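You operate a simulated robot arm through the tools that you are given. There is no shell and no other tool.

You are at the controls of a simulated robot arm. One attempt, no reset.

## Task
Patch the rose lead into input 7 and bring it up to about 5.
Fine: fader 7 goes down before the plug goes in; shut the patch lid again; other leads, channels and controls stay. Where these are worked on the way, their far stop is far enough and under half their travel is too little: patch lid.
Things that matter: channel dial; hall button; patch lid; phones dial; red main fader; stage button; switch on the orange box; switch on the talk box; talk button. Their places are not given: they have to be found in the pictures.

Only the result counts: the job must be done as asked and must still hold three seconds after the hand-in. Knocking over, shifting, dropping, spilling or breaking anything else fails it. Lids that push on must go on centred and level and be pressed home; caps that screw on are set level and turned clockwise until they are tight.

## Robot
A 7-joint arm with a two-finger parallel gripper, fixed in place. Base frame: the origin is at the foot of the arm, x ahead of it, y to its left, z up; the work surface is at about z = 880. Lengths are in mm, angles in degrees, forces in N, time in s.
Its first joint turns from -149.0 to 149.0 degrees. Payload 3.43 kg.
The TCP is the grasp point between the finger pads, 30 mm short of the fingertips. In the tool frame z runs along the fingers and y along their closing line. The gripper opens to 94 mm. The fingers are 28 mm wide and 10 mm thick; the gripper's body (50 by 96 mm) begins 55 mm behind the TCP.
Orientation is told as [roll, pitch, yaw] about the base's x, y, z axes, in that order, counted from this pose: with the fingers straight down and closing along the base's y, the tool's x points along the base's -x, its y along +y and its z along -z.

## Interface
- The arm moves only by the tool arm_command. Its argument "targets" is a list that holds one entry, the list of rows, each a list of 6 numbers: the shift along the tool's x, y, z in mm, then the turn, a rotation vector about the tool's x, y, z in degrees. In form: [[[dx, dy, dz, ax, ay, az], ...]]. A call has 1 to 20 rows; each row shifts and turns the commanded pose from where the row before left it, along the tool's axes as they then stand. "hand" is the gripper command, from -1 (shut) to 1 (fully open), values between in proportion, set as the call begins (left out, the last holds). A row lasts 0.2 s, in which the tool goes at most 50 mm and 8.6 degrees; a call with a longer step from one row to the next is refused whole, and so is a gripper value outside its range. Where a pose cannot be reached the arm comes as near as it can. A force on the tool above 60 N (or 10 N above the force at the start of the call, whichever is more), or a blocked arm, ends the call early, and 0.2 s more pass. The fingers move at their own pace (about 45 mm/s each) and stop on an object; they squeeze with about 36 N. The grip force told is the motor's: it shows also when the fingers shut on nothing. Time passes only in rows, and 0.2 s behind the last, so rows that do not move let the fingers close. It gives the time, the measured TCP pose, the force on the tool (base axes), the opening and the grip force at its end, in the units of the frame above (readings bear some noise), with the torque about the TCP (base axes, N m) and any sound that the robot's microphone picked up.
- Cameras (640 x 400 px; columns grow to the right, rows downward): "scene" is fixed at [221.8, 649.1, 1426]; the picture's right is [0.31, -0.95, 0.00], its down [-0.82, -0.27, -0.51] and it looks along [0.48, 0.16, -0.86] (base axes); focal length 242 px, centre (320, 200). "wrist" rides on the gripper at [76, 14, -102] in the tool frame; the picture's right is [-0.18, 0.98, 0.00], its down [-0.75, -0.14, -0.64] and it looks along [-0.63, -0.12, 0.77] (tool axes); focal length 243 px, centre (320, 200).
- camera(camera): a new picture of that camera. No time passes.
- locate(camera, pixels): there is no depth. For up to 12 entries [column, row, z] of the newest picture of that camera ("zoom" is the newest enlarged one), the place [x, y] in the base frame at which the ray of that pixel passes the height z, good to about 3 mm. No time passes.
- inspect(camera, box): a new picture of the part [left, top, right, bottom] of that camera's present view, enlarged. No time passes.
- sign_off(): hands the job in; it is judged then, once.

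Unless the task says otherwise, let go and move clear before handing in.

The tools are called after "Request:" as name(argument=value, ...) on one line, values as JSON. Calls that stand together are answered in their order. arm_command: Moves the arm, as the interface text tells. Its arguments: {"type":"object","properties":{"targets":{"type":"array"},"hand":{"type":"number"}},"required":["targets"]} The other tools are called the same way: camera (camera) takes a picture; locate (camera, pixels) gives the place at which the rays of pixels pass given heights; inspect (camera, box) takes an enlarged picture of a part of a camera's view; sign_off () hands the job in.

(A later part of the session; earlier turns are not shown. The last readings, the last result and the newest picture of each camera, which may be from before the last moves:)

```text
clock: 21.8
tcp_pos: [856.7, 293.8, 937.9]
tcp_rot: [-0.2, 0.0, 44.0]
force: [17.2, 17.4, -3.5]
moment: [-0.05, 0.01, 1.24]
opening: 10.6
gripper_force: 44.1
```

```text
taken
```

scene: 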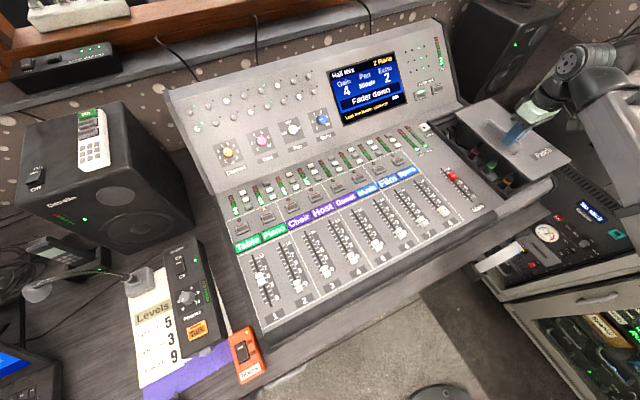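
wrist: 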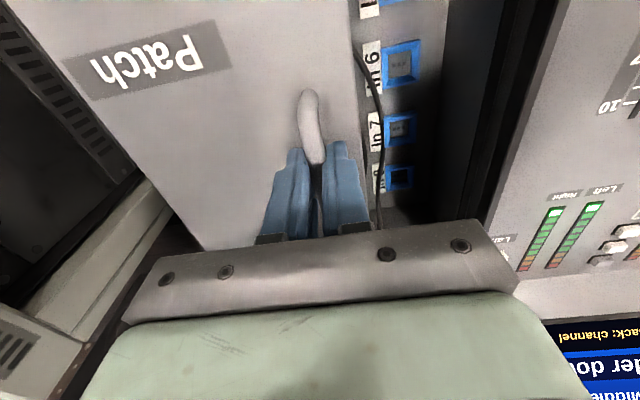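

Opening reveals the patch bay with blue-framed sockets labelled In 6, In 7 and In 8, plus several coloured plugs. I'll keep sliding toward the far stop.

Request:
arm_command(targets=[[[-0.6, -8, 0, 0, 0, 0], [0, -8, 0, 0, 0, 0], [0, -8, 0, 0, 0, 0], [0, -8, 0, 0, 0, 0], [0, -8, 0, 0, 0, 0], [0, 0, 0, 0, 0, 0]]])

Request:
inspect(camera="scene", box=[430, 90, 590, 190])

Request:
camera(camera="wrist")

```text
clock: 23.2
tcp_pos: [882.9, 265.5, 937.6]
tcp_rot: [-0.1, -0.1, 44.0]
force: [15.9, 16.6, -10.1]
moment: [0.47, -0.39, 1.22]
opening: 10.7
gripper_force: 43.7
```

```text
4.00 times, centred on (510, 140) of scene
```

zoom: 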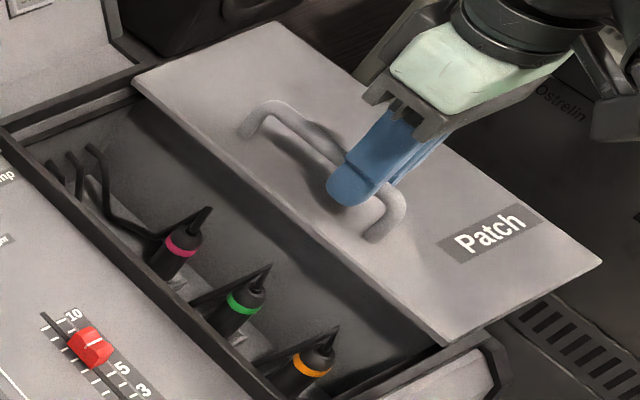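

```text
taken
```

wrist: 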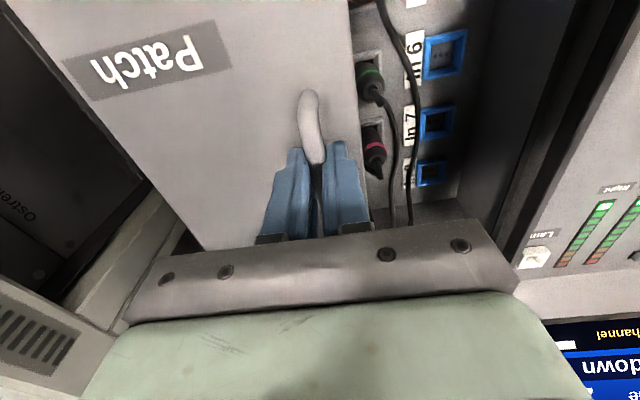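

Three parked plugs are now visible: rose at zoom (180,245), green (243,302) and orange (312,365). I'll continue sliding the lid to its stop.

Request:
arm_command(targets=[[[-0.6, -8, 0, 0, 0, 0], [0, -8, 0, 0, 0, 0], [0, -8, 0, 0, 0, 0], [0, -8, 0, 0, 0, 0], [0, -8, 0, 0, 0, 0], [0, 0, 0, 0, 0, 0]]])

Request:
inspect(camera="scene", box=[430, 90, 590, 190])

Request:
camera(camera="wrist")

```text
clock: 24.3
tcp_pos: [899.2, 249.3, 937.3]
tcp_rot: [1.5, -0.1, 44.6]
force: [-5.4, 14.8, -1.5]
moment: [-0.16, 0.34, 0.59]
opening: 10.4
gripper_force: 43.7
stopped in row 5: the force on the tool passed its limit at 67 N (the readings are from after the stop); the commanded pose is now the measured one
```

```text
4.00 times, centred on (510, 140) of scene
```

zoom: 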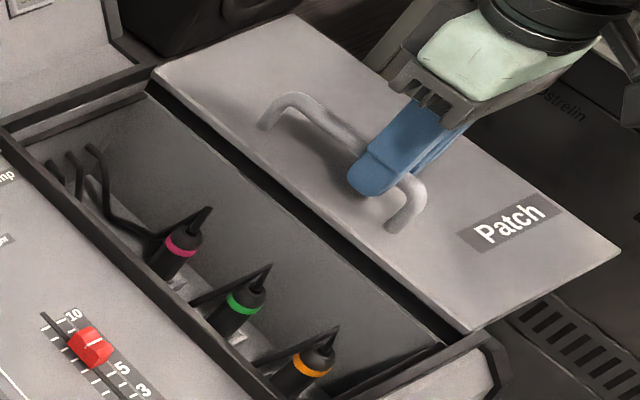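

```text
taken
```

wrist: 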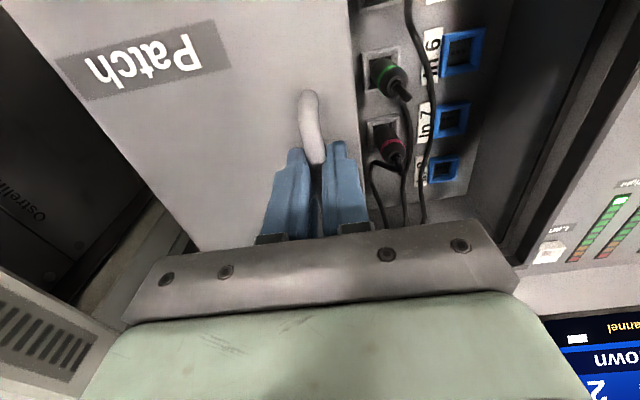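

The lid hit its far stop (67 N, about 156 mm of travel) and the patch box is fully open. I'll release the handle and lift clear.

Request:
arm_command(targets=[[[0, 0.5, 0, 0, 0, 0], [0, 0, 0, 0, 0, 0], [0, 0, 0, 0, 0, 0], [0, 0, -20, 0, 0, 0], [0, 0, -40, 0, 0, 0], [0, 0, -40, 0, 0, 0], [0, 0, -40, 0, 0, 0], [0, 0, 0, 0, 0, 0]]], hand=0.1)

Request:
camera(camera="wrist")

Request:
inspect(camera="scene", box=[430, 90, 590, 190])

```text
clock: 26.1
tcp_pos: [899.2, 248.1, 1077.3]
tcp_rot: [1.3, 0.1, 44.4]
force: [0.5, 0.0, 0.3]
moment: [0.01, -0.04, 0.03]
opening: 51.8
gripper_force: 0.0
```

```text
taken
```

wrist: 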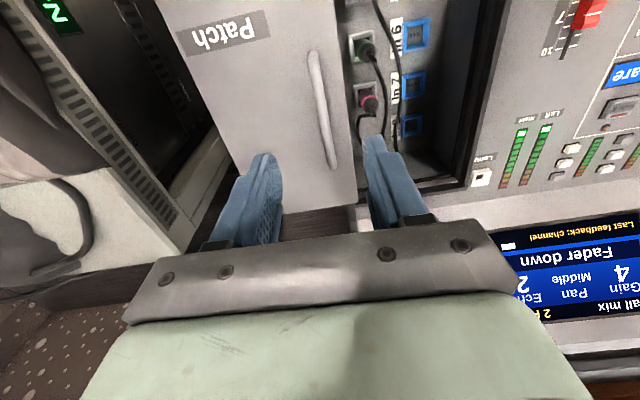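

```text
4.00 times, centred on (510, 140) of scene
```

zoom: 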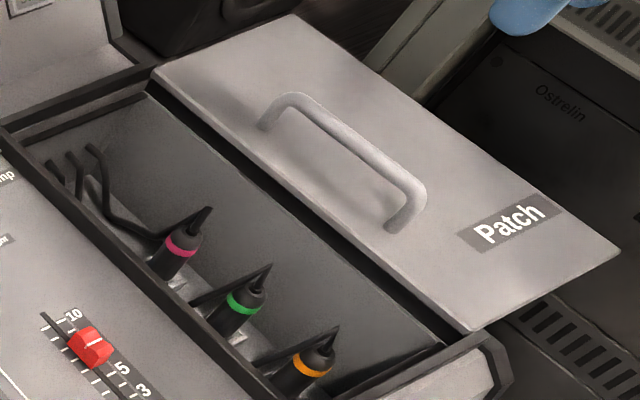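

The lid stays open on its own. I'll level the hand and move it back and left so the wrist camera looks down into the patch box.

Request:
arm_command(targets=[[[24.75, 31.5, -5, 1.3, 0, 0], [24.75, 31.5, -5, 0, 0, 0.4], [24.75, 31.5, -5, 0, 0, 0], [24.75, 31.5, -5, 0, 0, 0], [0, 0, 0, 0, 0, 0]]])

Request:
camera(camera="wrist")

Request:
camera(camera="scene")

```text
clock: 27.3
tcp_pos: [742.3, 266.5, 1099.3]
tcp_rot: [-0.1, 0.0, 44.0]
force: [-0.3, -0.2, 0.1]
moment: [0.04, -0.03, 0.03]
opening: 51.9
gripper_force: 0.2
```

```text
taken
```

wrist: 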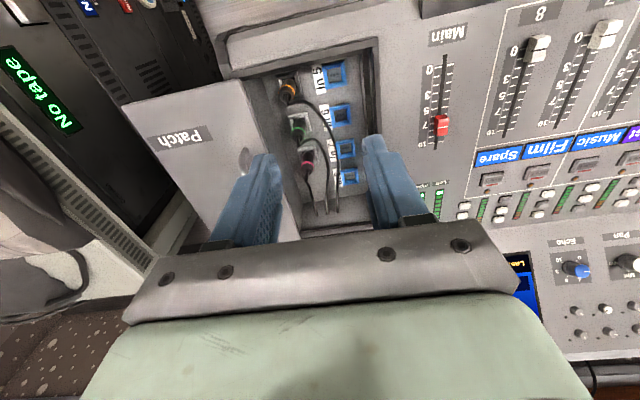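

```text
taken
```

scene: 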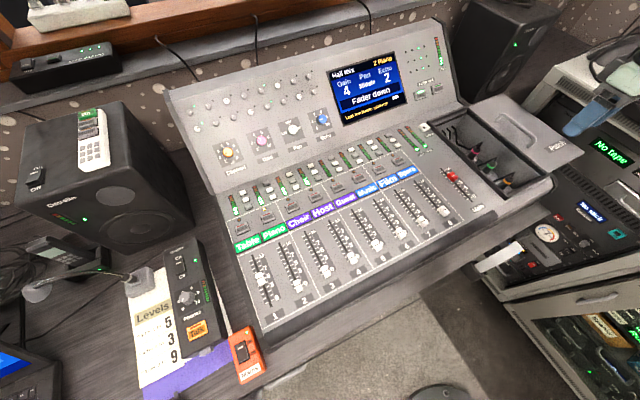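

The wrist view shows the whole patch bay between (250,60) and (380,230). I'll zoom in on it.

Request:
inspect(camera="wrist", box=[230, 40, 400, 230])

Request:
inspect(camera="wrist", box=[270, 70, 382, 140])

Request:
inspect(camera="wrist", box=[270, 130, 382, 200])

Request:
inspect(camera="scene", box=[440, 110, 536, 200])

```text
2.11 times, centred on (315, 135) of wrist
```

zoom: 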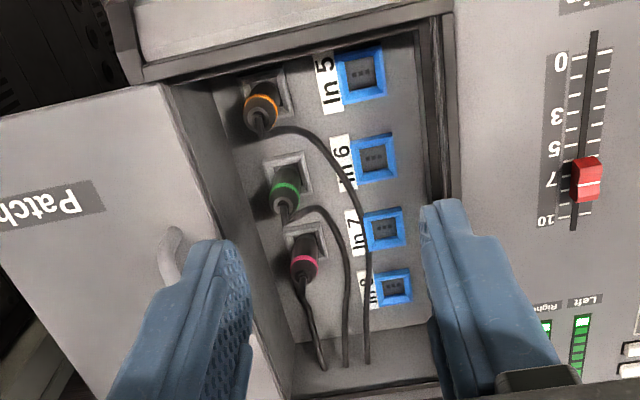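

```text
5.71 times, centred on (326, 105) of wrist
```

zoom: 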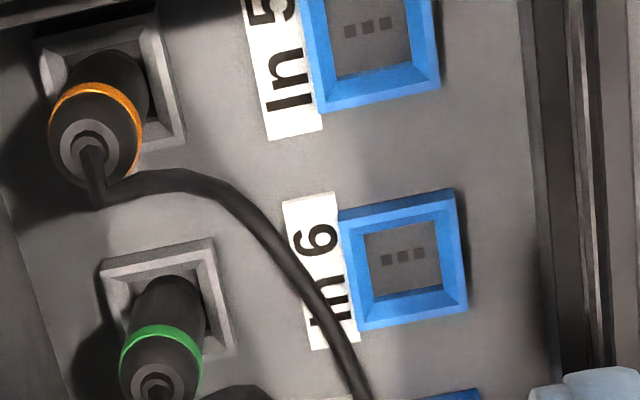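

```text
5.71 times, centred on (326, 165) of wrist
```

zoom: 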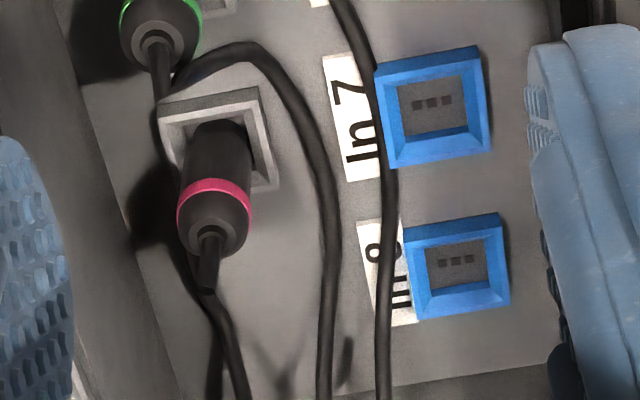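

```text
4.44 times, centred on (488, 155) of scene
```

zoom: 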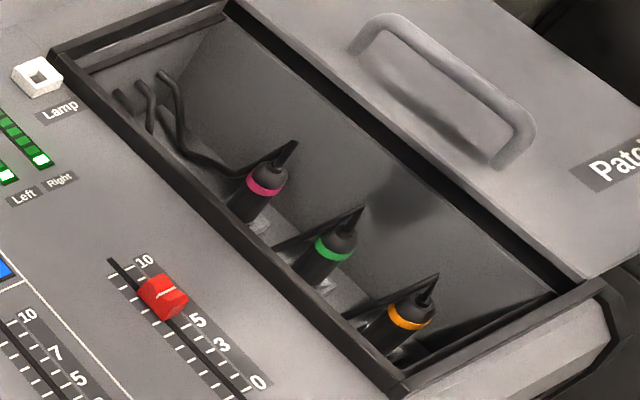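

The floor of the box has grey parking sockets holding orange, green and rose plugs standing upright, and blue sockets In 5–In 8 beside them, all empty. I'll triangulate the rose plug and the sockets.

Request:
locate(camera="wrist", pixels=[[307.3, 165.9, 860], [307.3, 165.9, 880], [307.3, 165.9, 900], [345.8, 148.4, 820], [345.8, 148.4, 840], [345.8, 148.4, 860], [349.8, 176.4, 840], [340.5, 115.2, 840], [335.6, 77.9, 840], [309.5, 152, 840]])

Request:
locate(camera="scene", pixels=[[475.6, 152.1, 840], [475.6, 152.1, 860], [475.6, 152.1, 880], [475.6, 152.1, 900]])

```text
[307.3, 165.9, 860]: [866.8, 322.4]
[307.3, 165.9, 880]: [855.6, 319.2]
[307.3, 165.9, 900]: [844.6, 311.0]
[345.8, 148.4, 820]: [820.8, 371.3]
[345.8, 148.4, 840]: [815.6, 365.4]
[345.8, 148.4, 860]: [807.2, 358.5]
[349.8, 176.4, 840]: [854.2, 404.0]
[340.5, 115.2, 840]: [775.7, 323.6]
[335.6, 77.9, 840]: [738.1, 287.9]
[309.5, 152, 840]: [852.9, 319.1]
```

```text
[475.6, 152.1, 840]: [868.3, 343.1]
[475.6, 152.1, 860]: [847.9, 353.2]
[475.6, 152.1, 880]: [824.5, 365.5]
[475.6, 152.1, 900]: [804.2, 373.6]
```

The two rays meet lower than assumed, around z ≈ 822, so the box is deep. I'll re-locate the points at lower heights.

Request:
locate(camera="wrist", pixels=[[307.3, 165.9, 800], [307.3, 165.9, 820], [307.3, 165.9, 840], [345.8, 148.4, 770], [345.8, 148.4, 785], [345.8, 148.4, 800], [349.8, 176.4, 785], [340.5, 115.2, 785], [335.6, 77.9, 785], [309.5, 152, 785], [300, 126, 785], [289, 85, 785]])

Request:
locate(camera="scene", pixels=[[475.6, 152.1, 800], [475.6, 152.1, 820], [475.6, 152.1, 830], [491.5, 165.7, 820], [508, 182, 820]])

```text
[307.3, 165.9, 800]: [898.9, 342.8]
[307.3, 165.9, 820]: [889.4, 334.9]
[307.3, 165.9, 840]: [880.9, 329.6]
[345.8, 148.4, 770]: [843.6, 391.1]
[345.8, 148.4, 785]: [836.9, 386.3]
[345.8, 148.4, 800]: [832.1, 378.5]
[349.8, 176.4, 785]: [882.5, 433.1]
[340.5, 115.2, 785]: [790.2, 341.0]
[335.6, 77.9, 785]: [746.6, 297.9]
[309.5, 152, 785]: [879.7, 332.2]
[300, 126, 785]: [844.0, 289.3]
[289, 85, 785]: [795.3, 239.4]
```

```text
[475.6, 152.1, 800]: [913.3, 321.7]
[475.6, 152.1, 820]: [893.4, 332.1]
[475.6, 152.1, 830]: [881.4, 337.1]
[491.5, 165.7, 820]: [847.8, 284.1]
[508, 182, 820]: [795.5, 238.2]
```

The rose plug's ring is at about (890,334,822), and In 7 is about 70 mm to its left at the same depth. I'll zoom further on the plug and socket for shape and height details.

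Request:
inspect(camera="wrist", box=[288, 142, 328, 192])

Request:
inspect(camera="wrist", box=[324, 132, 372, 162])

Request:
inspect(camera="scene", box=[454, 130, 502, 160])

Request:
inspect(camera="scene", box=[454, 150, 534, 200])

```text
8.00 times, centred on (308, 167) of wrist
```

zoom: 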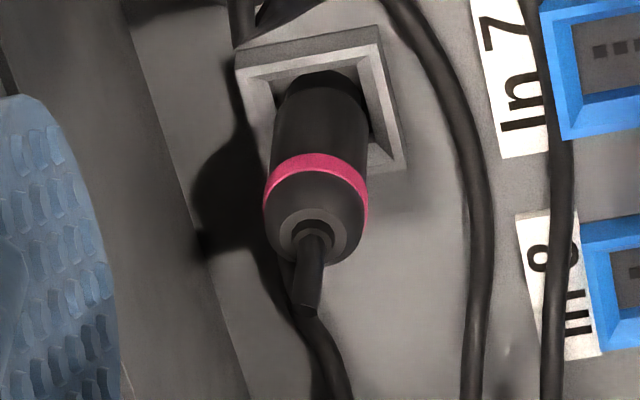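

```text
13.33 times, centred on (348, 147) of wrist
```

zoom: 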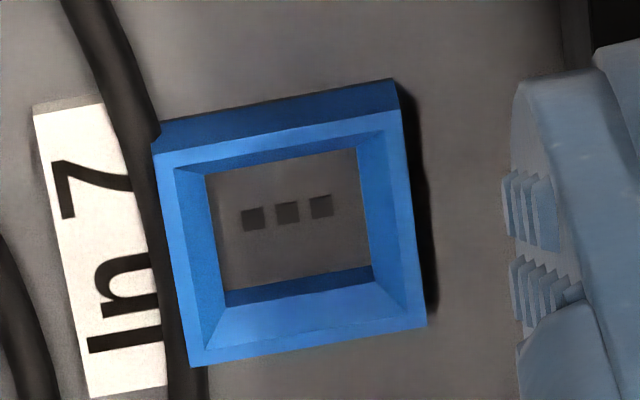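

```text
13.33 times, centred on (478, 145) of scene
```

zoom: 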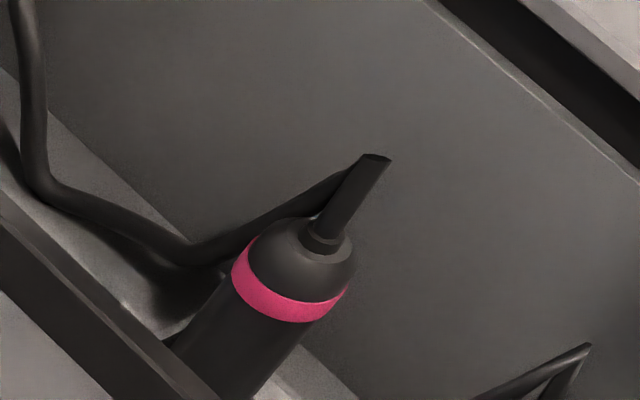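

```text
8.00 times, centred on (494, 175) of scene
```

zoom: 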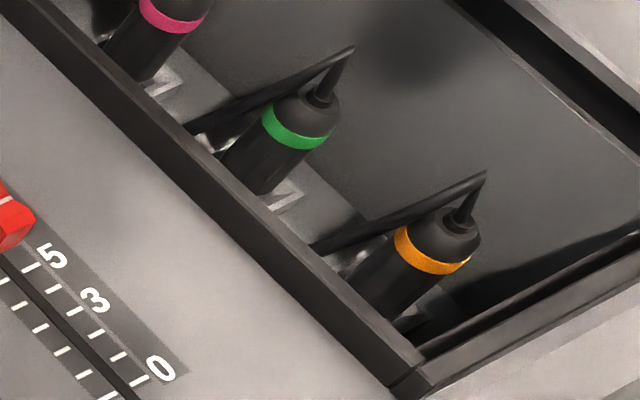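

The plug is a round body about 23 mm across with a rose ring and a short cable stub rising from its top, and In 7 is a square funnel with three pin holes. I'll take a second, closer wrist view for better triangulation.

Request:
arm_command(targets=[[[-27, -5.3, 33, 0, 0, 0], [-27, -5.3, 33, 0, 0, 0], [-27, -5.4, 33, 0, 0, 0], [0, 0, 0, 0, 0, 0]]], hand=-0.1)

Request:
camera(camera="wrist")

Request:
inspect(camera="wrist", box=[260, 60, 420, 160])

```text
clock: 28.3
tcp_pos: [811.0, 309.7, 998.5]
tcp_rot: [-0.1, 0.0, 44.0]
force: [-0.8, 0.3, -0.3]
moment: [0.01, 0.03, -0.01]
opening: 42.5
gripper_force: 0.0
```

```text
taken
```

wrist: 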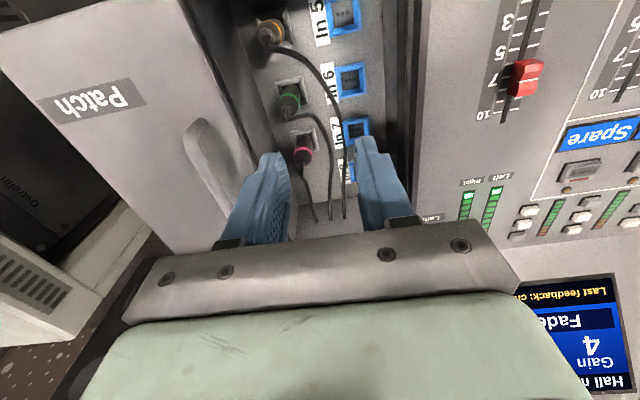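

```text
4.00 times, centred on (340, 110) of wrist
```

zoom: 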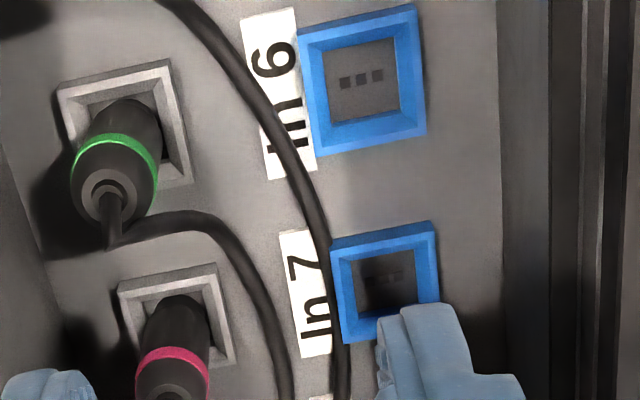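

I'll locate the In 6 and In 7 pin centres and plug rings from this view, to intersect with the earlier ones.

Request:
locate(camera="wrist", pixels=[[355.5, 128.75, 760], [355.5, 128.75, 775], [355.5, 128.75, 790], [355.5, 128.75, 805], [350.5, 79.5, 775], [350.5, 79.5, 790], [350.5, 79.5, 805], [303.25, 150, 810], [303.25, 150, 820], [303.25, 150, 830]])

```text
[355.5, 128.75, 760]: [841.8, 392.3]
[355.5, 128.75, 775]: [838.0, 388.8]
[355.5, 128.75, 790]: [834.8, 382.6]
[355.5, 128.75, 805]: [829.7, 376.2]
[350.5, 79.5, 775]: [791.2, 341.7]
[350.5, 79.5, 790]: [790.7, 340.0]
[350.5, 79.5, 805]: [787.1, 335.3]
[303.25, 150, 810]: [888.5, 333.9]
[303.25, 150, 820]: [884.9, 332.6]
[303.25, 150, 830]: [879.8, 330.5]
```

These two views are too similar to fix the depth. In 5 is now seen almost straight down near (345,12), so comparing it with the first view will give the socket height.

Request:
inspect(camera="wrist", box=[256, 0, 384, 80])

```text
5.00 times, centred on (320, 40) of wrist
```

zoom: 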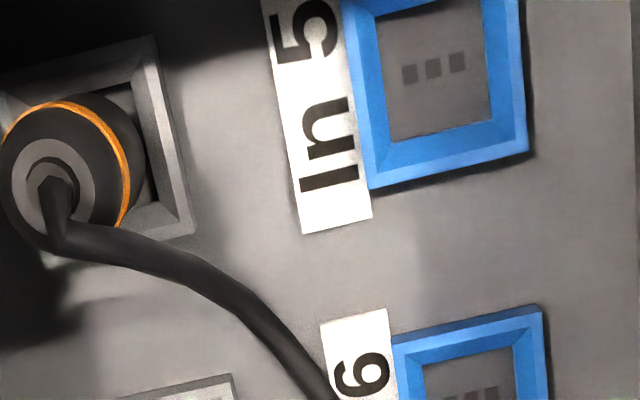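

The socket depth is roughly 780, with rose park and In 7 at the same depth row about 72 mm apart. Before gripping I need the clearance between the rose plug and the open lid's edge and the run of its cable, so I'll zoom there.

Request:
inspect(camera="wrist", box=[200, 90, 344, 180])

Request:
inspect(camera="wrist", box=[270, 125, 350, 225])

Request:
inspect(camera="scene", box=[440, 105, 504, 145])

```text
4.44 times, centred on (272, 135) of wrist
```

zoom: 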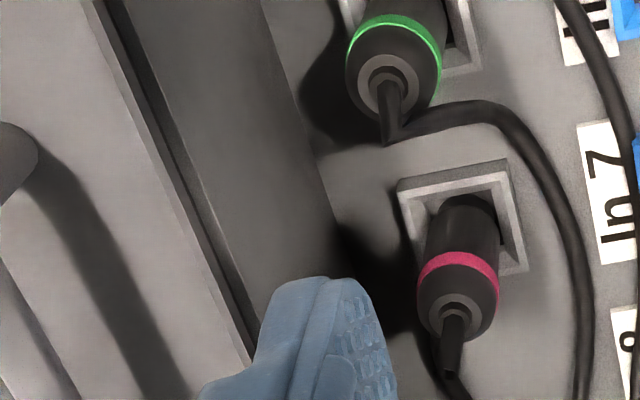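

```text
4.00 times, centred on (310, 175) of wrist
```

zoom: 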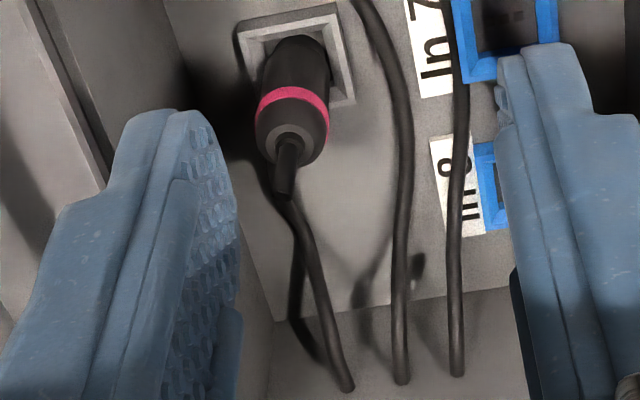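

```text
10.00 times, centred on (472, 125) of scene
```

zoom: 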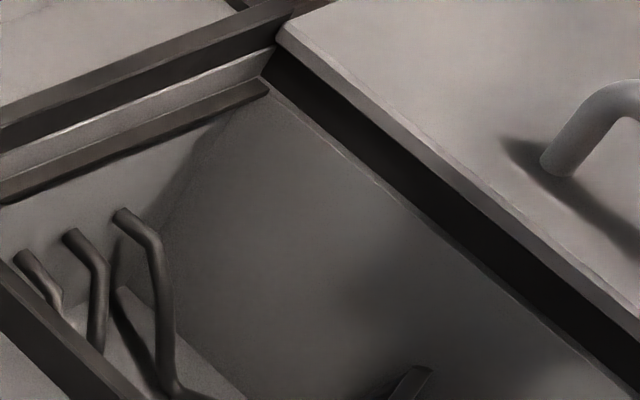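

The rose cable leaves the plug top toward the back wall, so the fingers should close left–right, clear of it. I'll locate the lid edge, right wall and floor edge relative to the plug.

Request:
inspect(camera="wrist", box=[208, 85, 304, 145])

```text
6.67 times, centred on (256, 115) of wrist
```

zoom: 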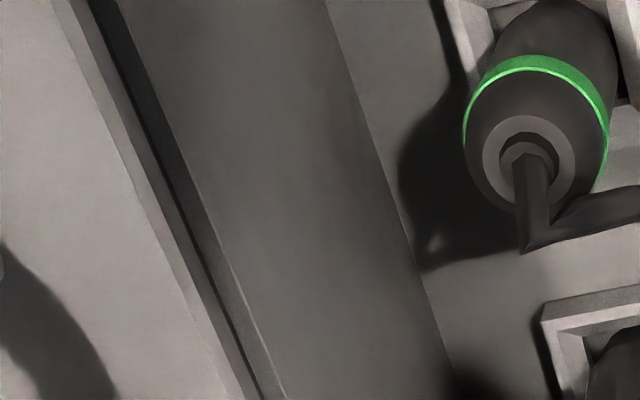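

I'll locate the lid's top edge (163,200), its lower edge, the wall rim (215,200), the floor edge (395,200) and the green ring.

Request:
locate(camera="zoom", pixels=[[163, 200, 899], [163, 200, 895], [187, 200, 890], [187, 200, 885], [215, 200, 880], [395, 200, 775], [395, 200, 785], [537, 120, 826], [527, 160, 842], [60, 0, 899], [240, 390, 899]])

```text
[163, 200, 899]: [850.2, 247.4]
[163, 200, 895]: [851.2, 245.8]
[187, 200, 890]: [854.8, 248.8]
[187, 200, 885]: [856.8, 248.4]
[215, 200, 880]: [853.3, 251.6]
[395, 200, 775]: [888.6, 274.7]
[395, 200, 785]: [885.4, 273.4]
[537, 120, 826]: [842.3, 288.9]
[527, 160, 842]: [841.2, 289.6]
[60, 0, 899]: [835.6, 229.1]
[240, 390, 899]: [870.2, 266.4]
```

The open lid's edge is at r ≈ 413, leaving about 37 mm beside the plug axis, enough for the fingers. I'll pin down the plug's height using its top collar, at scene (478.4,148.4).

Request:
locate(camera="scene", pixels=[[478.4, 148.4, 836], [478.4, 148.4, 841], [478.4, 148.4, 846], [478.4, 148.4, 851], [482.2, 141.8, 865], [482.2, 141.8, 875]])

Request:
inspect(camera="scene", box=[462, 135, 494, 155])

```text
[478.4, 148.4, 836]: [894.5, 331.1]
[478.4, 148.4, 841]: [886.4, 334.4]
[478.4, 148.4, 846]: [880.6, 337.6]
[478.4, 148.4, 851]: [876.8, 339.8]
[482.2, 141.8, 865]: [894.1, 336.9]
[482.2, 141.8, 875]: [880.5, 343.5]
```

```text
16.00 times, centred on (478, 145) of scene
```

zoom: 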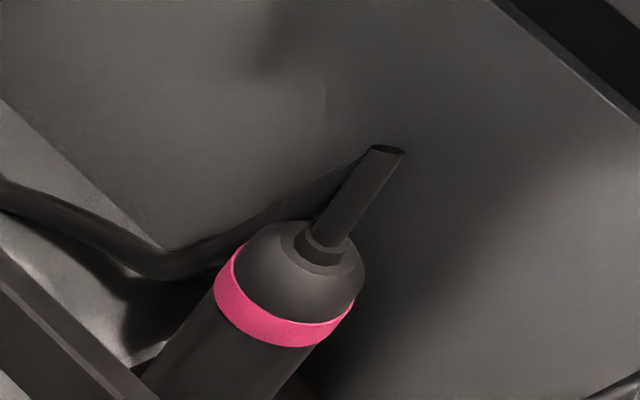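

The collar agrees at z ≈ 841 with the plug axis at mixer (u 870.5, r 375.5), which is base (887,334.6). I'll go above it with the hand opened to about 37 mm and check alignment.

Request:
arm_command(targets=[[[-24, -11.6, 12, 0, 0, 0], [-24, -11.6, 13, 0, 0, 0], [-24, -11.7, 13, 0, 0, 0], [0, 0, 0, 0, 0, 0]]], hand=-0.21)

Request:
camera(camera="wrist")

Request:
inspect(camera="wrist", box=[240, 100, 400, 240])

Request:
inspect(camera="scene", box=[440, 80, 568, 160])

```text
clock: 29.3
tcp_pos: [887.2, 338.2, 962.5]
tcp_rot: [-0.2, 0.0, 44.0]
force: [0.6, 0.1, 0.1]
moment: [0.0, -0.01, 0.01]
opening: 37.1
gripper_force: 0.1
```

```text
taken
```

wrist: 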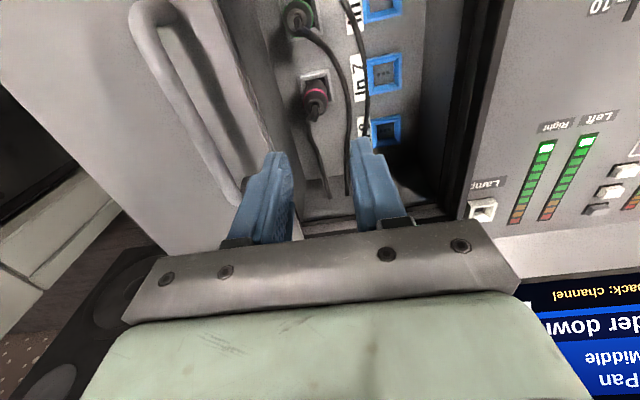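

```text
2.86 times, centred on (320, 170) of wrist
```

zoom: 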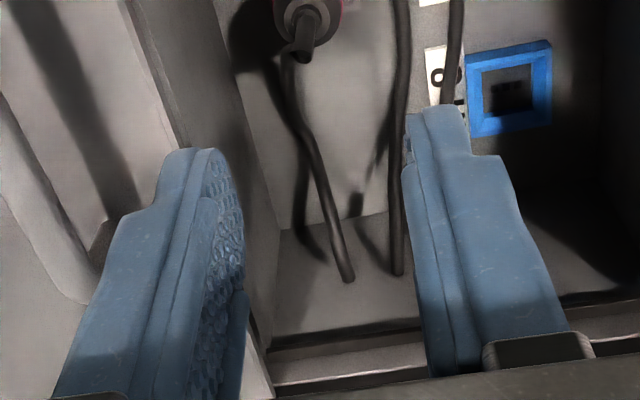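

```text
5.00 times, centred on (504, 120) of scene
```

zoom: 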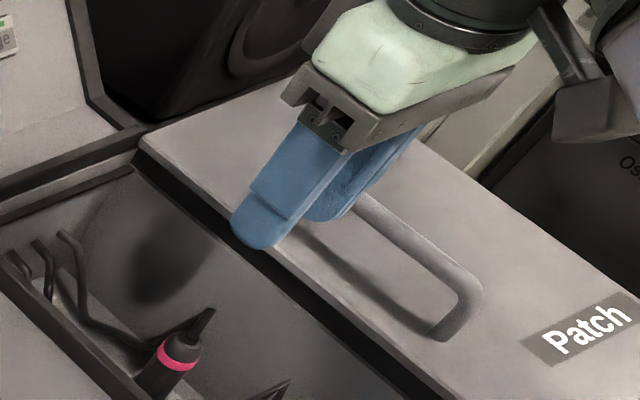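

The plug sits at wrist (315,97) in a steeper view now. I'll zoom in to refine its axis before descending.

Request:
inspect(camera="wrist", box=[280, 60, 352, 120])

```text
6.67 times, centred on (316, 90) of wrist
```

zoom: 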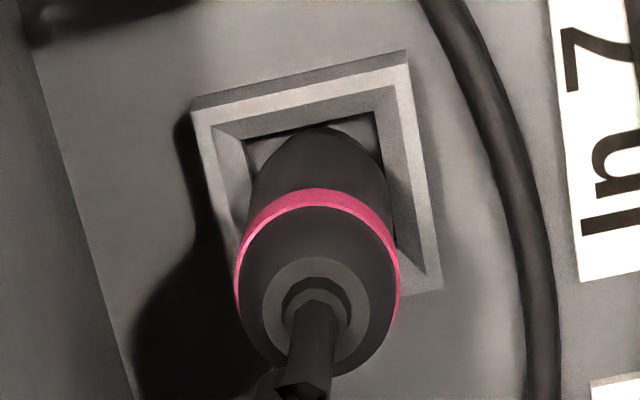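

The collar centre is at zoom (316,316) and the park frame's centre near (317,198). I'll locate both, and then the In 7 frame.

Request:
locate(camera="zoom", pixels=[[316, 316, 841], [316, 310, 845], [317, 198, 785], [317, 198, 792], [318, 290, 826]])

Request:
inspect(camera="wrist", box=[344, 40, 424, 100])

```text
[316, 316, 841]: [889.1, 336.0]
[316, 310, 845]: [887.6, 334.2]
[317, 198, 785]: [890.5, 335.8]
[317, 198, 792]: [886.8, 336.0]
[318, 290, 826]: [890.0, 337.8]
```

```text
6.67 times, centred on (384, 70) of wrist
```

zoom: 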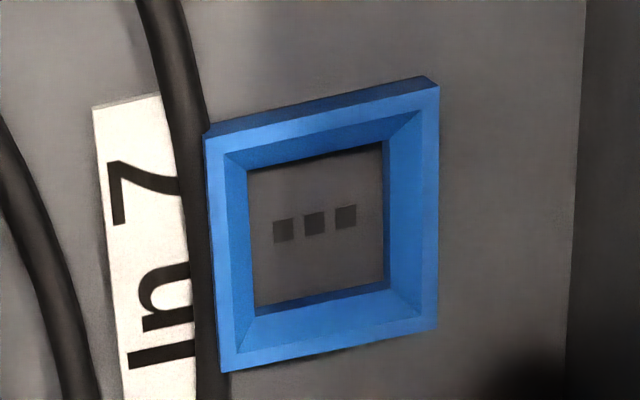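

In 7's frame centre is at zoom (324,237) with pins at (315,220). I'll locate these.

Request:
locate(camera="zoom", pixels=[[324.5, 237, 785], [324.5, 237, 792], [315, 220, 770], [315, 220, 780], [324.5, 237, 800]])

```text
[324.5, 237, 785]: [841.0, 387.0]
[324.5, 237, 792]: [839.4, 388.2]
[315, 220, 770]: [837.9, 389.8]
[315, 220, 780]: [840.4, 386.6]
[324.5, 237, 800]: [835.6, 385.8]
```

Averaging gives the rose plug at (u 872.5, r 376) and In 7 at (u 873, r 304.5), so the hand needs about 3 mm to the right. I'll shift and descend to just above gripping height.

Request:
arm_command(targets=[[[0.5, -2.9, 20, 0, 0, 0], [0, 0, 30, 0, 0, 0], [0, 0, 25, 0, 0, 0], [0, 0, 15, 0, 0, 0], [0, 0, 10, 0, 0, 0], [0, 0, 0, 0, 0, 0]]])

Request:
camera(camera="wrist")

Request:
inspect(camera="wrist", box=[240, 90, 400, 240])

Request:
inspect(camera="scene", box=[440, 90, 552, 160])

```text
clock: 30.7
tcp_pos: [889.8, 333.7, 862.5]
tcp_rot: [-0.1, 0.0, 44.0]
force: [-0.5, 0.1, 0.0]
moment: [0.0, 0.0, -0.01]
opening: 37.1
gripper_force: 0.0
```

```text
taken
```

wrist: 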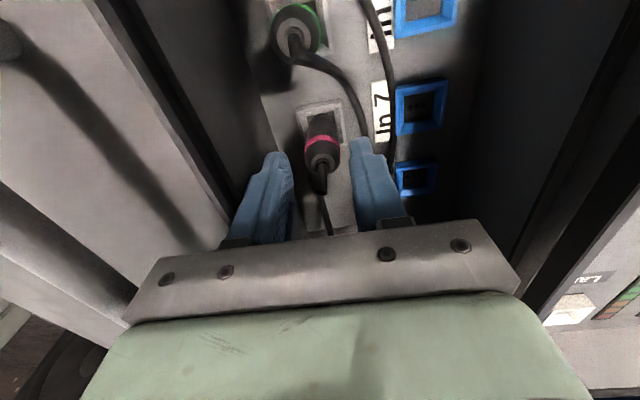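

```text
2.67 times, centred on (320, 165) of wrist
```

zoom: 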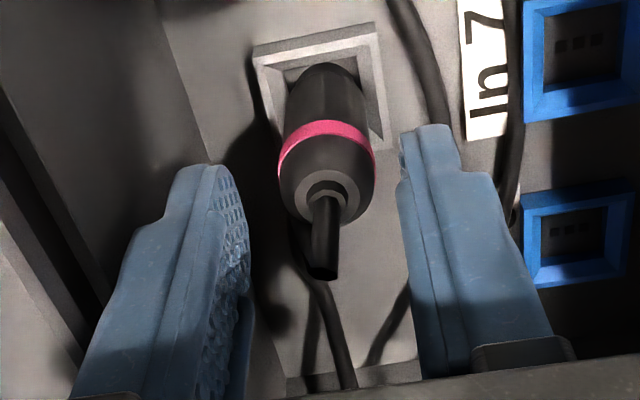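

```text
5.71 times, centred on (496, 125) of scene
```

zoom: 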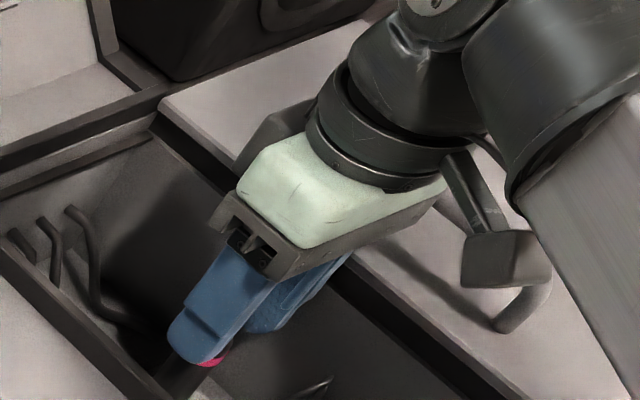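

The plug is centred between the fingertips (ring at zoom 277–375 between pads at about 245 and 400). I'll lower the last 14 mm in small steps, watching for contact with the lid.

Request:
arm_command(targets=[[[0, 0, 4, 0, 0, 0], [0, 0, 4, 0, 0, 0], [0, 0, 3, 0, 0, 0], [0, 0, 2, 0, 0, 0], [0, 0, 0, 0, 0, 0]]])

Request:
inspect(camera="scene", box=[456, 95, 552, 155])

Request:
inspect(camera="wrist", box=[240, 90, 400, 240])

```text
clock: 31.9
tcp_pos: [890.4, 335.0, 849.0]
tcp_rot: [-0.1, 0.0, 44.1]
force: [-0.2, 0.5, 0.5]
moment: [-0.04, 0.01, 0.01]
opening: 37.1
gripper_force: 0.0
```

```text
6.67 times, centred on (504, 125) of scene
```

zoom: 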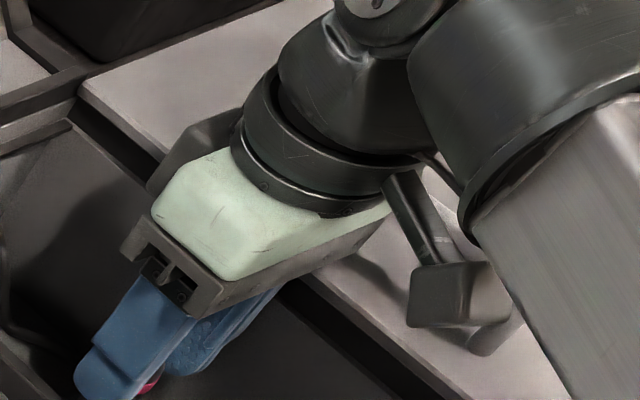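

```text
2.67 times, centred on (320, 165) of wrist
```

zoom: 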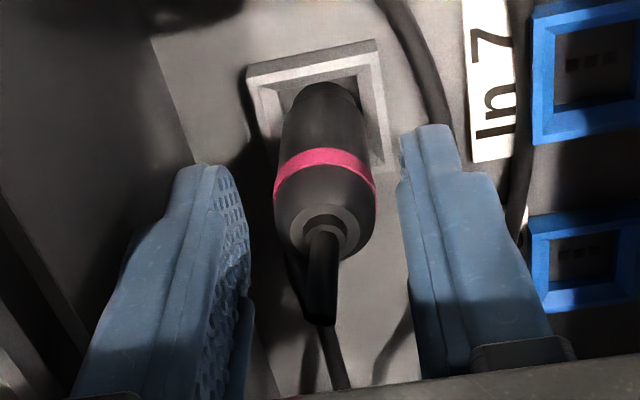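

No contact yet at 849, and the ring is level with the fingertips. I'll go 2 mm lower and read the force.

Request:
arm_command(targets=[[[0, 0, 1, 0, 0, 0], [0, 0, 1, 0, 0, 0], [0, 0, 0, 0, 0, 0]]])

Request:
arm_command(targets=[[[0, 0, 1, 0, 0, 0], [0, 0, 0.5, 0, 0, 0], [0, 0, 0, 0, 0, 0]]])

```text
clock: 32.7
tcp_pos: [889.6, 335.0, 846.5]
tcp_rot: [-0.1, 0.0, 44.0]
force: [-0.8, -0.2, 0.2]
moment: [-0.01, -0.02, -0.01]
opening: 37.0
gripper_force: 0.1
```

```text
clock: 33.5
tcp_pos: [888.4, 335.0, 845.7]
tcp_rot: [-0.1, 0.0, 44.0]
force: [-1.1, -0.1, 0.4]
moment: [0.01, 0.02, 0.0]
opening: 37.1
gripper_force: 0.1
```

Still free at about 846. I'll keep going in 1.5 mm steps.

Request:
arm_command(targets=[[[0, 0, 1, 0, 0, 0], [0, 0, 0.5, 0, 0, 0], [0, 0, 0, 0, 0, 0]]])

Request:
arm_command(targets=[[[0, 0, 1, 0, 0, 0], [0, 0, 0.5, 0, 0, 0], [0, 0, 0, 0, 0, 0]]])

Request:
inspect(camera="wrist", box=[240, 90, 400, 240])

```text
clock: 34.3
tcp_pos: [886.9, 333.9, 843.3]
tcp_rot: [-0.1, 0.0, 44.0]
force: [-0.7, -0.4, -0.2]
moment: [-0.01, 0.01, -0.02]
opening: 37.1
gripper_force: 0.0
```

```text
clock: 35.1
tcp_pos: [889.8, 334.1, 842.3]
tcp_rot: [0.0, -0.1, 44.0]
force: [0.4, 0.0, 0.9]
moment: [-0.02, 0.0, 0.01]
opening: 37.2
gripper_force: 0.0
```

```text
2.67 times, centred on (320, 165) of wrist
```

zoom: 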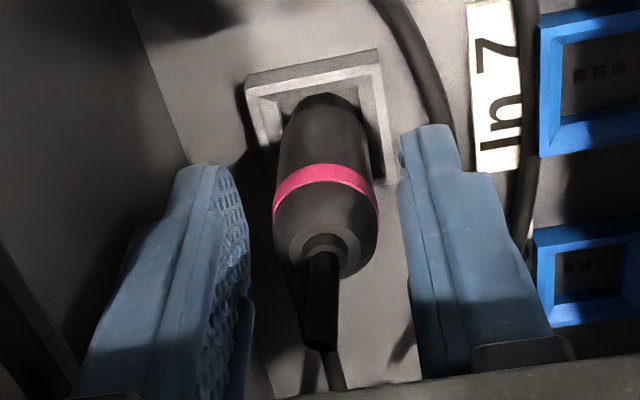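

At 842 it is still free, and the ring now sits about 9 mm above the fingertips. I'll go two more small steps.

Request:
arm_command(targets=[[[0, 0, 1, 0, 0, 0], [0, 0, 0.5, 0, 0, 0], [0, 0, 0, 0, 0, 0]]])

Request:
arm_command(targets=[[[0, 0, 1, 0, 0, 0], [0, 0, 0.5, 0, 0, 0], [0, 0, 0, 0, 0, 0]]])

Request:
inspect(camera="wrist", box=[240, 90, 400, 240])

```text
clock: 35.9
tcp_pos: [888.8, 333.8, 840.8]
tcp_rot: [-0.1, -0.2, 44.1]
force: [0.7, -0.2, 0.6]
moment: [-0.03, 0.0, 0.0]
opening: 37.2
gripper_force: 0.1
```

```text
clock: 36.7
tcp_pos: [889.9, 334.3, 840.1]
tcp_rot: [-0.1, 0.0, 44.0]
force: [-0.2, 0.0, -1.0]
moment: [-0.01, -0.01, 0.01]
opening: 36.9
gripper_force: 0.0
```

```text
2.67 times, centred on (320, 165) of wrist
```

zoom: 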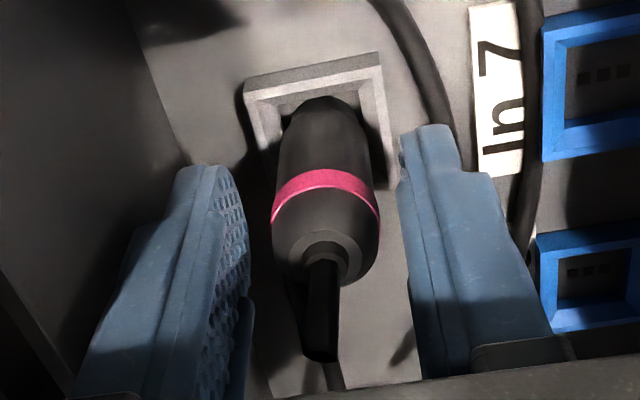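

At 840 the pads cover the plug body and ring with no contact anywhere. I'll close the hand on the plug.

Request:
arm_command(targets=[[[0, 0, 0, 0, 0, 0], [0, 0, 0, 0, 0, 0], [0, 0, 0, 0, 0, 0], [0, 0, 0, 0, 0, 0]]], hand=-1)

Request:
inspect(camera="wrist", box=[240, 90, 400, 240])

```text
clock: 37.7
tcp_pos: [887.6, 335.0, 839.0]
tcp_rot: [0.0, 0.0, 44.1]
force: [-5.2, 4.8, -0.8]
moment: [0.11, 0.13, 0.19]
opening: 26.2
gripper_force: 36.0
```

```text
2.67 times, centred on (320, 165) of wrist
```

zoom: 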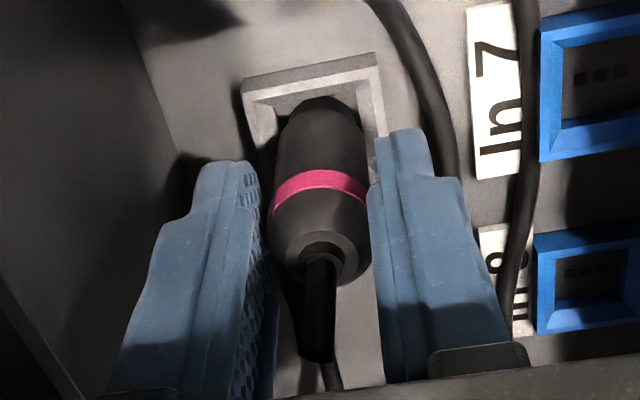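

The plug is gripped at 26 mm opening with only light side load. I'll pull straight up gently and watch whether it follows.

Request:
arm_command(targets=[[[0, 0.2, -2, 0, 0, 0], [0, 0, -2, 0, 0, 0], [0, 0, -2, 0, 0, 0], [0, 0, -2, 0, 0, 0], [0, 0, 0, 0, 0, 0]]])

Request:
inspect(camera="wrist", box=[240, 90, 400, 240])

```text
clock: 38.9
tcp_pos: [889.7, 333.6, 848.3]
tcp_rot: [0.1, 0.0, 44.0]
force: [0.1, 0.5, -1.8]
moment: [0.01, -0.01, 0.01]
opening: 26.3
gripper_force: 36.2
```

```text
2.67 times, centred on (320, 165) of wrist
```

zoom: 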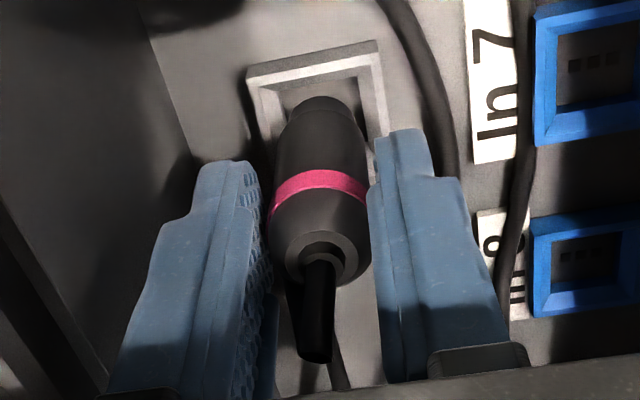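

The plug rises with the fingers (the park frame drops away beneath it) with only about 2 N load. I'll lift it further in slow steps.

Request:
arm_command(targets=[[[0, 0, -8, 0, 0, 0], [0, 0, -8, 0, 0, 0], [0, 0, -8, 0, 0, 0], [0, 0, -8, 0, 0, 0], [0, 0, -8, 0, 0, 0], [0, 0, -8, 0, 0, 0], [0, 0, 0, 0, 0, 0]]])

Request:
camera(camera="wrist")

Request:
inspect(camera="wrist", box=[240, 60, 440, 240])

Request:
inspect(camera="scene", box=[440, 90, 552, 160])

```text
clock: 40.5
tcp_pos: [890.5, 333.9, 895.4]
tcp_rot: [-0.2, 0.1, 44.0]
force: [0.1, 1.3, -0.4]
moment: [0.01, -0.02, 0.0]
opening: 25.8
gripper_force: 36.4
```

```text
taken
```

wrist: 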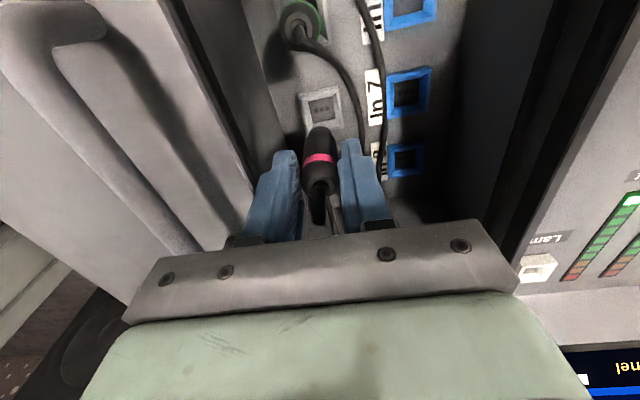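

```text
2.22 times, centred on (340, 150) of wrist
```

zoom: 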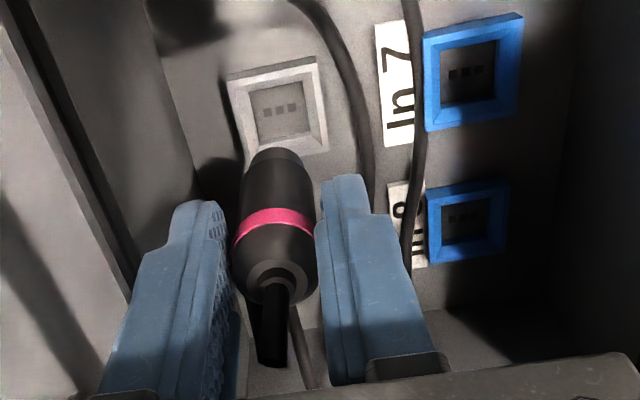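

```text
5.71 times, centred on (496, 125) of scene
```

zoom: 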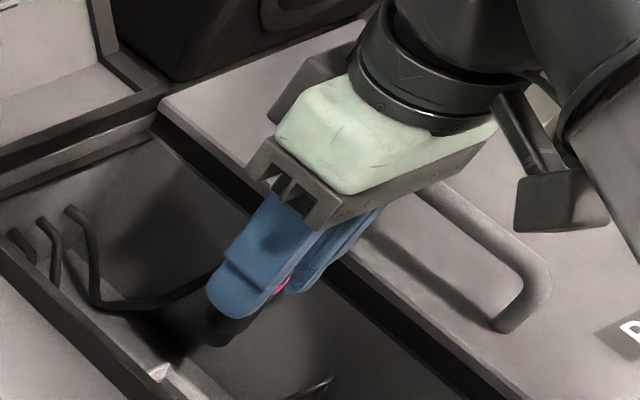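

The plug is clear of its park, and both the empty park and In 7 are visible together. I'll zoom in to measure the exact offset between their pin patterns.

Request:
inspect(camera="wrist", box=[296, 60, 440, 150])

```text
4.44 times, centred on (368, 105) of wrist
```

zoom: 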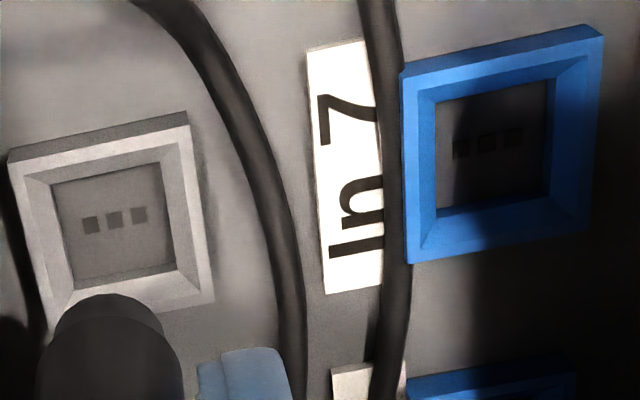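

I'll locate the park pins (115,218) and the In 7 pins (487,143), plus their frame corners.

Request:
locate(camera="zoom", pixels=[[115, 218, 778], [487, 143, 778], [115, 218, 784], [487, 143, 784], [10, 160, 790], [188, 122, 790], [214, 300, 790], [402, 75, 790], [602, 38, 790], [588, 230, 790], [410, 262, 790]])

```text
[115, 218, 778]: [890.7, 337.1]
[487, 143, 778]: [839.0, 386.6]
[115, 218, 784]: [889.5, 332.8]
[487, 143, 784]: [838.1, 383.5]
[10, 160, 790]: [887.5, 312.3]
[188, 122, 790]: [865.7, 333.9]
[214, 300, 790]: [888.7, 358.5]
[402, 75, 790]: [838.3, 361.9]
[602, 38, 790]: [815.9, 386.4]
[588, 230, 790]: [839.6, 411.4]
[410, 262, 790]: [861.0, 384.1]
```

Park and In 7 differ by about (-50.4,+50.6) mm in base axes, which is a 71.4 mm move to the left. I'll raise the plug 15 mm more for cable clearance and carry it over.

Request:
arm_command(targets=[[[0, 0, -8, 0, 0, 0], [0, 0, -7, 0, 0, 0], [0.1, 10.2, 0, 0, 0, 0], [0.2, 10.2, 0, 0, 0, 0], [0.2, 10.2, 0, 0, 0, 0], [0.2, 10.2, 0, 0, 0, 0], [0.2, 10.2, 0, 0, 0, 0], [0.1, 10.2, 0, 0, 0, 0], [0.1, 10.2, 0, 0, 0, 0], [0, 0, 0, 0, 0, 0]]])

Request:
camera(camera="wrist")

Request:
inspect(camera="wrist", box=[240, 60, 400, 160])

Request:
inspect(camera="scene", box=[424, 90, 552, 170])

```text
clock: 42.7
tcp_pos: [838.9, 385.4, 910.1]
tcp_rot: [-0.1, 0.1, 44.0]
force: [-0.4, -0.4, -0.7]
moment: [0.03, -0.03, -0.03]
opening: 26.1
gripper_force: 35.8
```

```text
taken
```

wrist: 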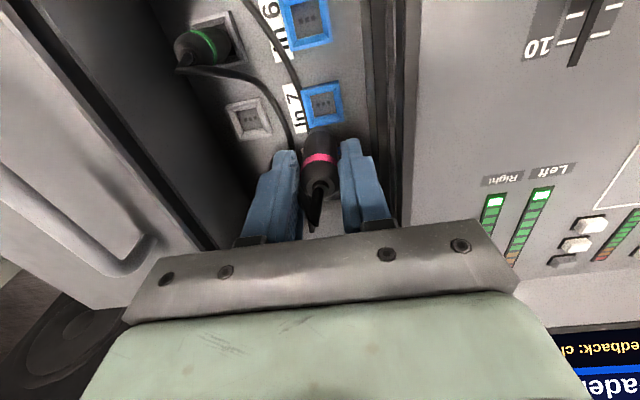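

```text
4.00 times, centred on (320, 110) of wrist
```

zoom: 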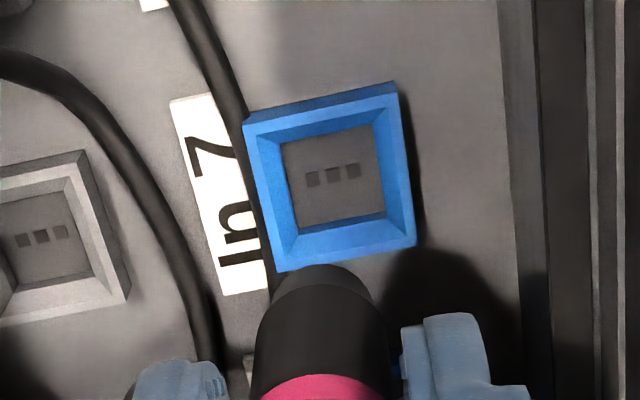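

```text
5.00 times, centred on (488, 130) of scene
```

zoom: 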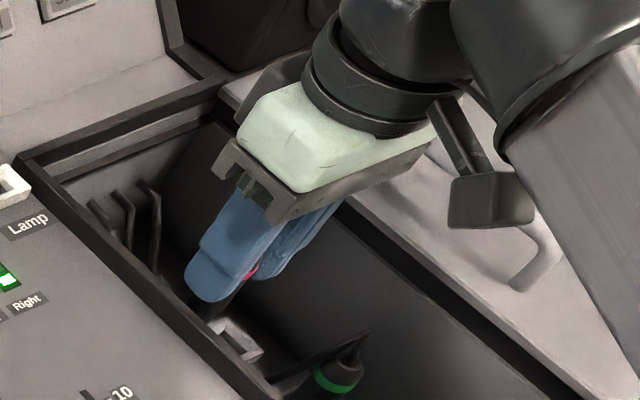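

The plug hangs just beyond In 7, with the TCP at (838.9,385.4). I'll check the socket's position from this view for a final correction.

Request:
locate(camera="wrist", pixels=[[323.25, 103.75, 778], [323.25, 103.75, 784], [323, 106.75, 790], [323, 106.75, 786], [300.75, 91.25, 790], [338.75, 83, 790], [343.75, 121.25, 790], [309.25, 127.5, 790]])

```text
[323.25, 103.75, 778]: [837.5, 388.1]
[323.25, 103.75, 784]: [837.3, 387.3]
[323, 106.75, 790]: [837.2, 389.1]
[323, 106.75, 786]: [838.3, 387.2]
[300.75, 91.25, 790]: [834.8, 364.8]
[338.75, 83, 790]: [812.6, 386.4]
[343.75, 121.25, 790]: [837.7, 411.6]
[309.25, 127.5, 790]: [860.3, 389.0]
```

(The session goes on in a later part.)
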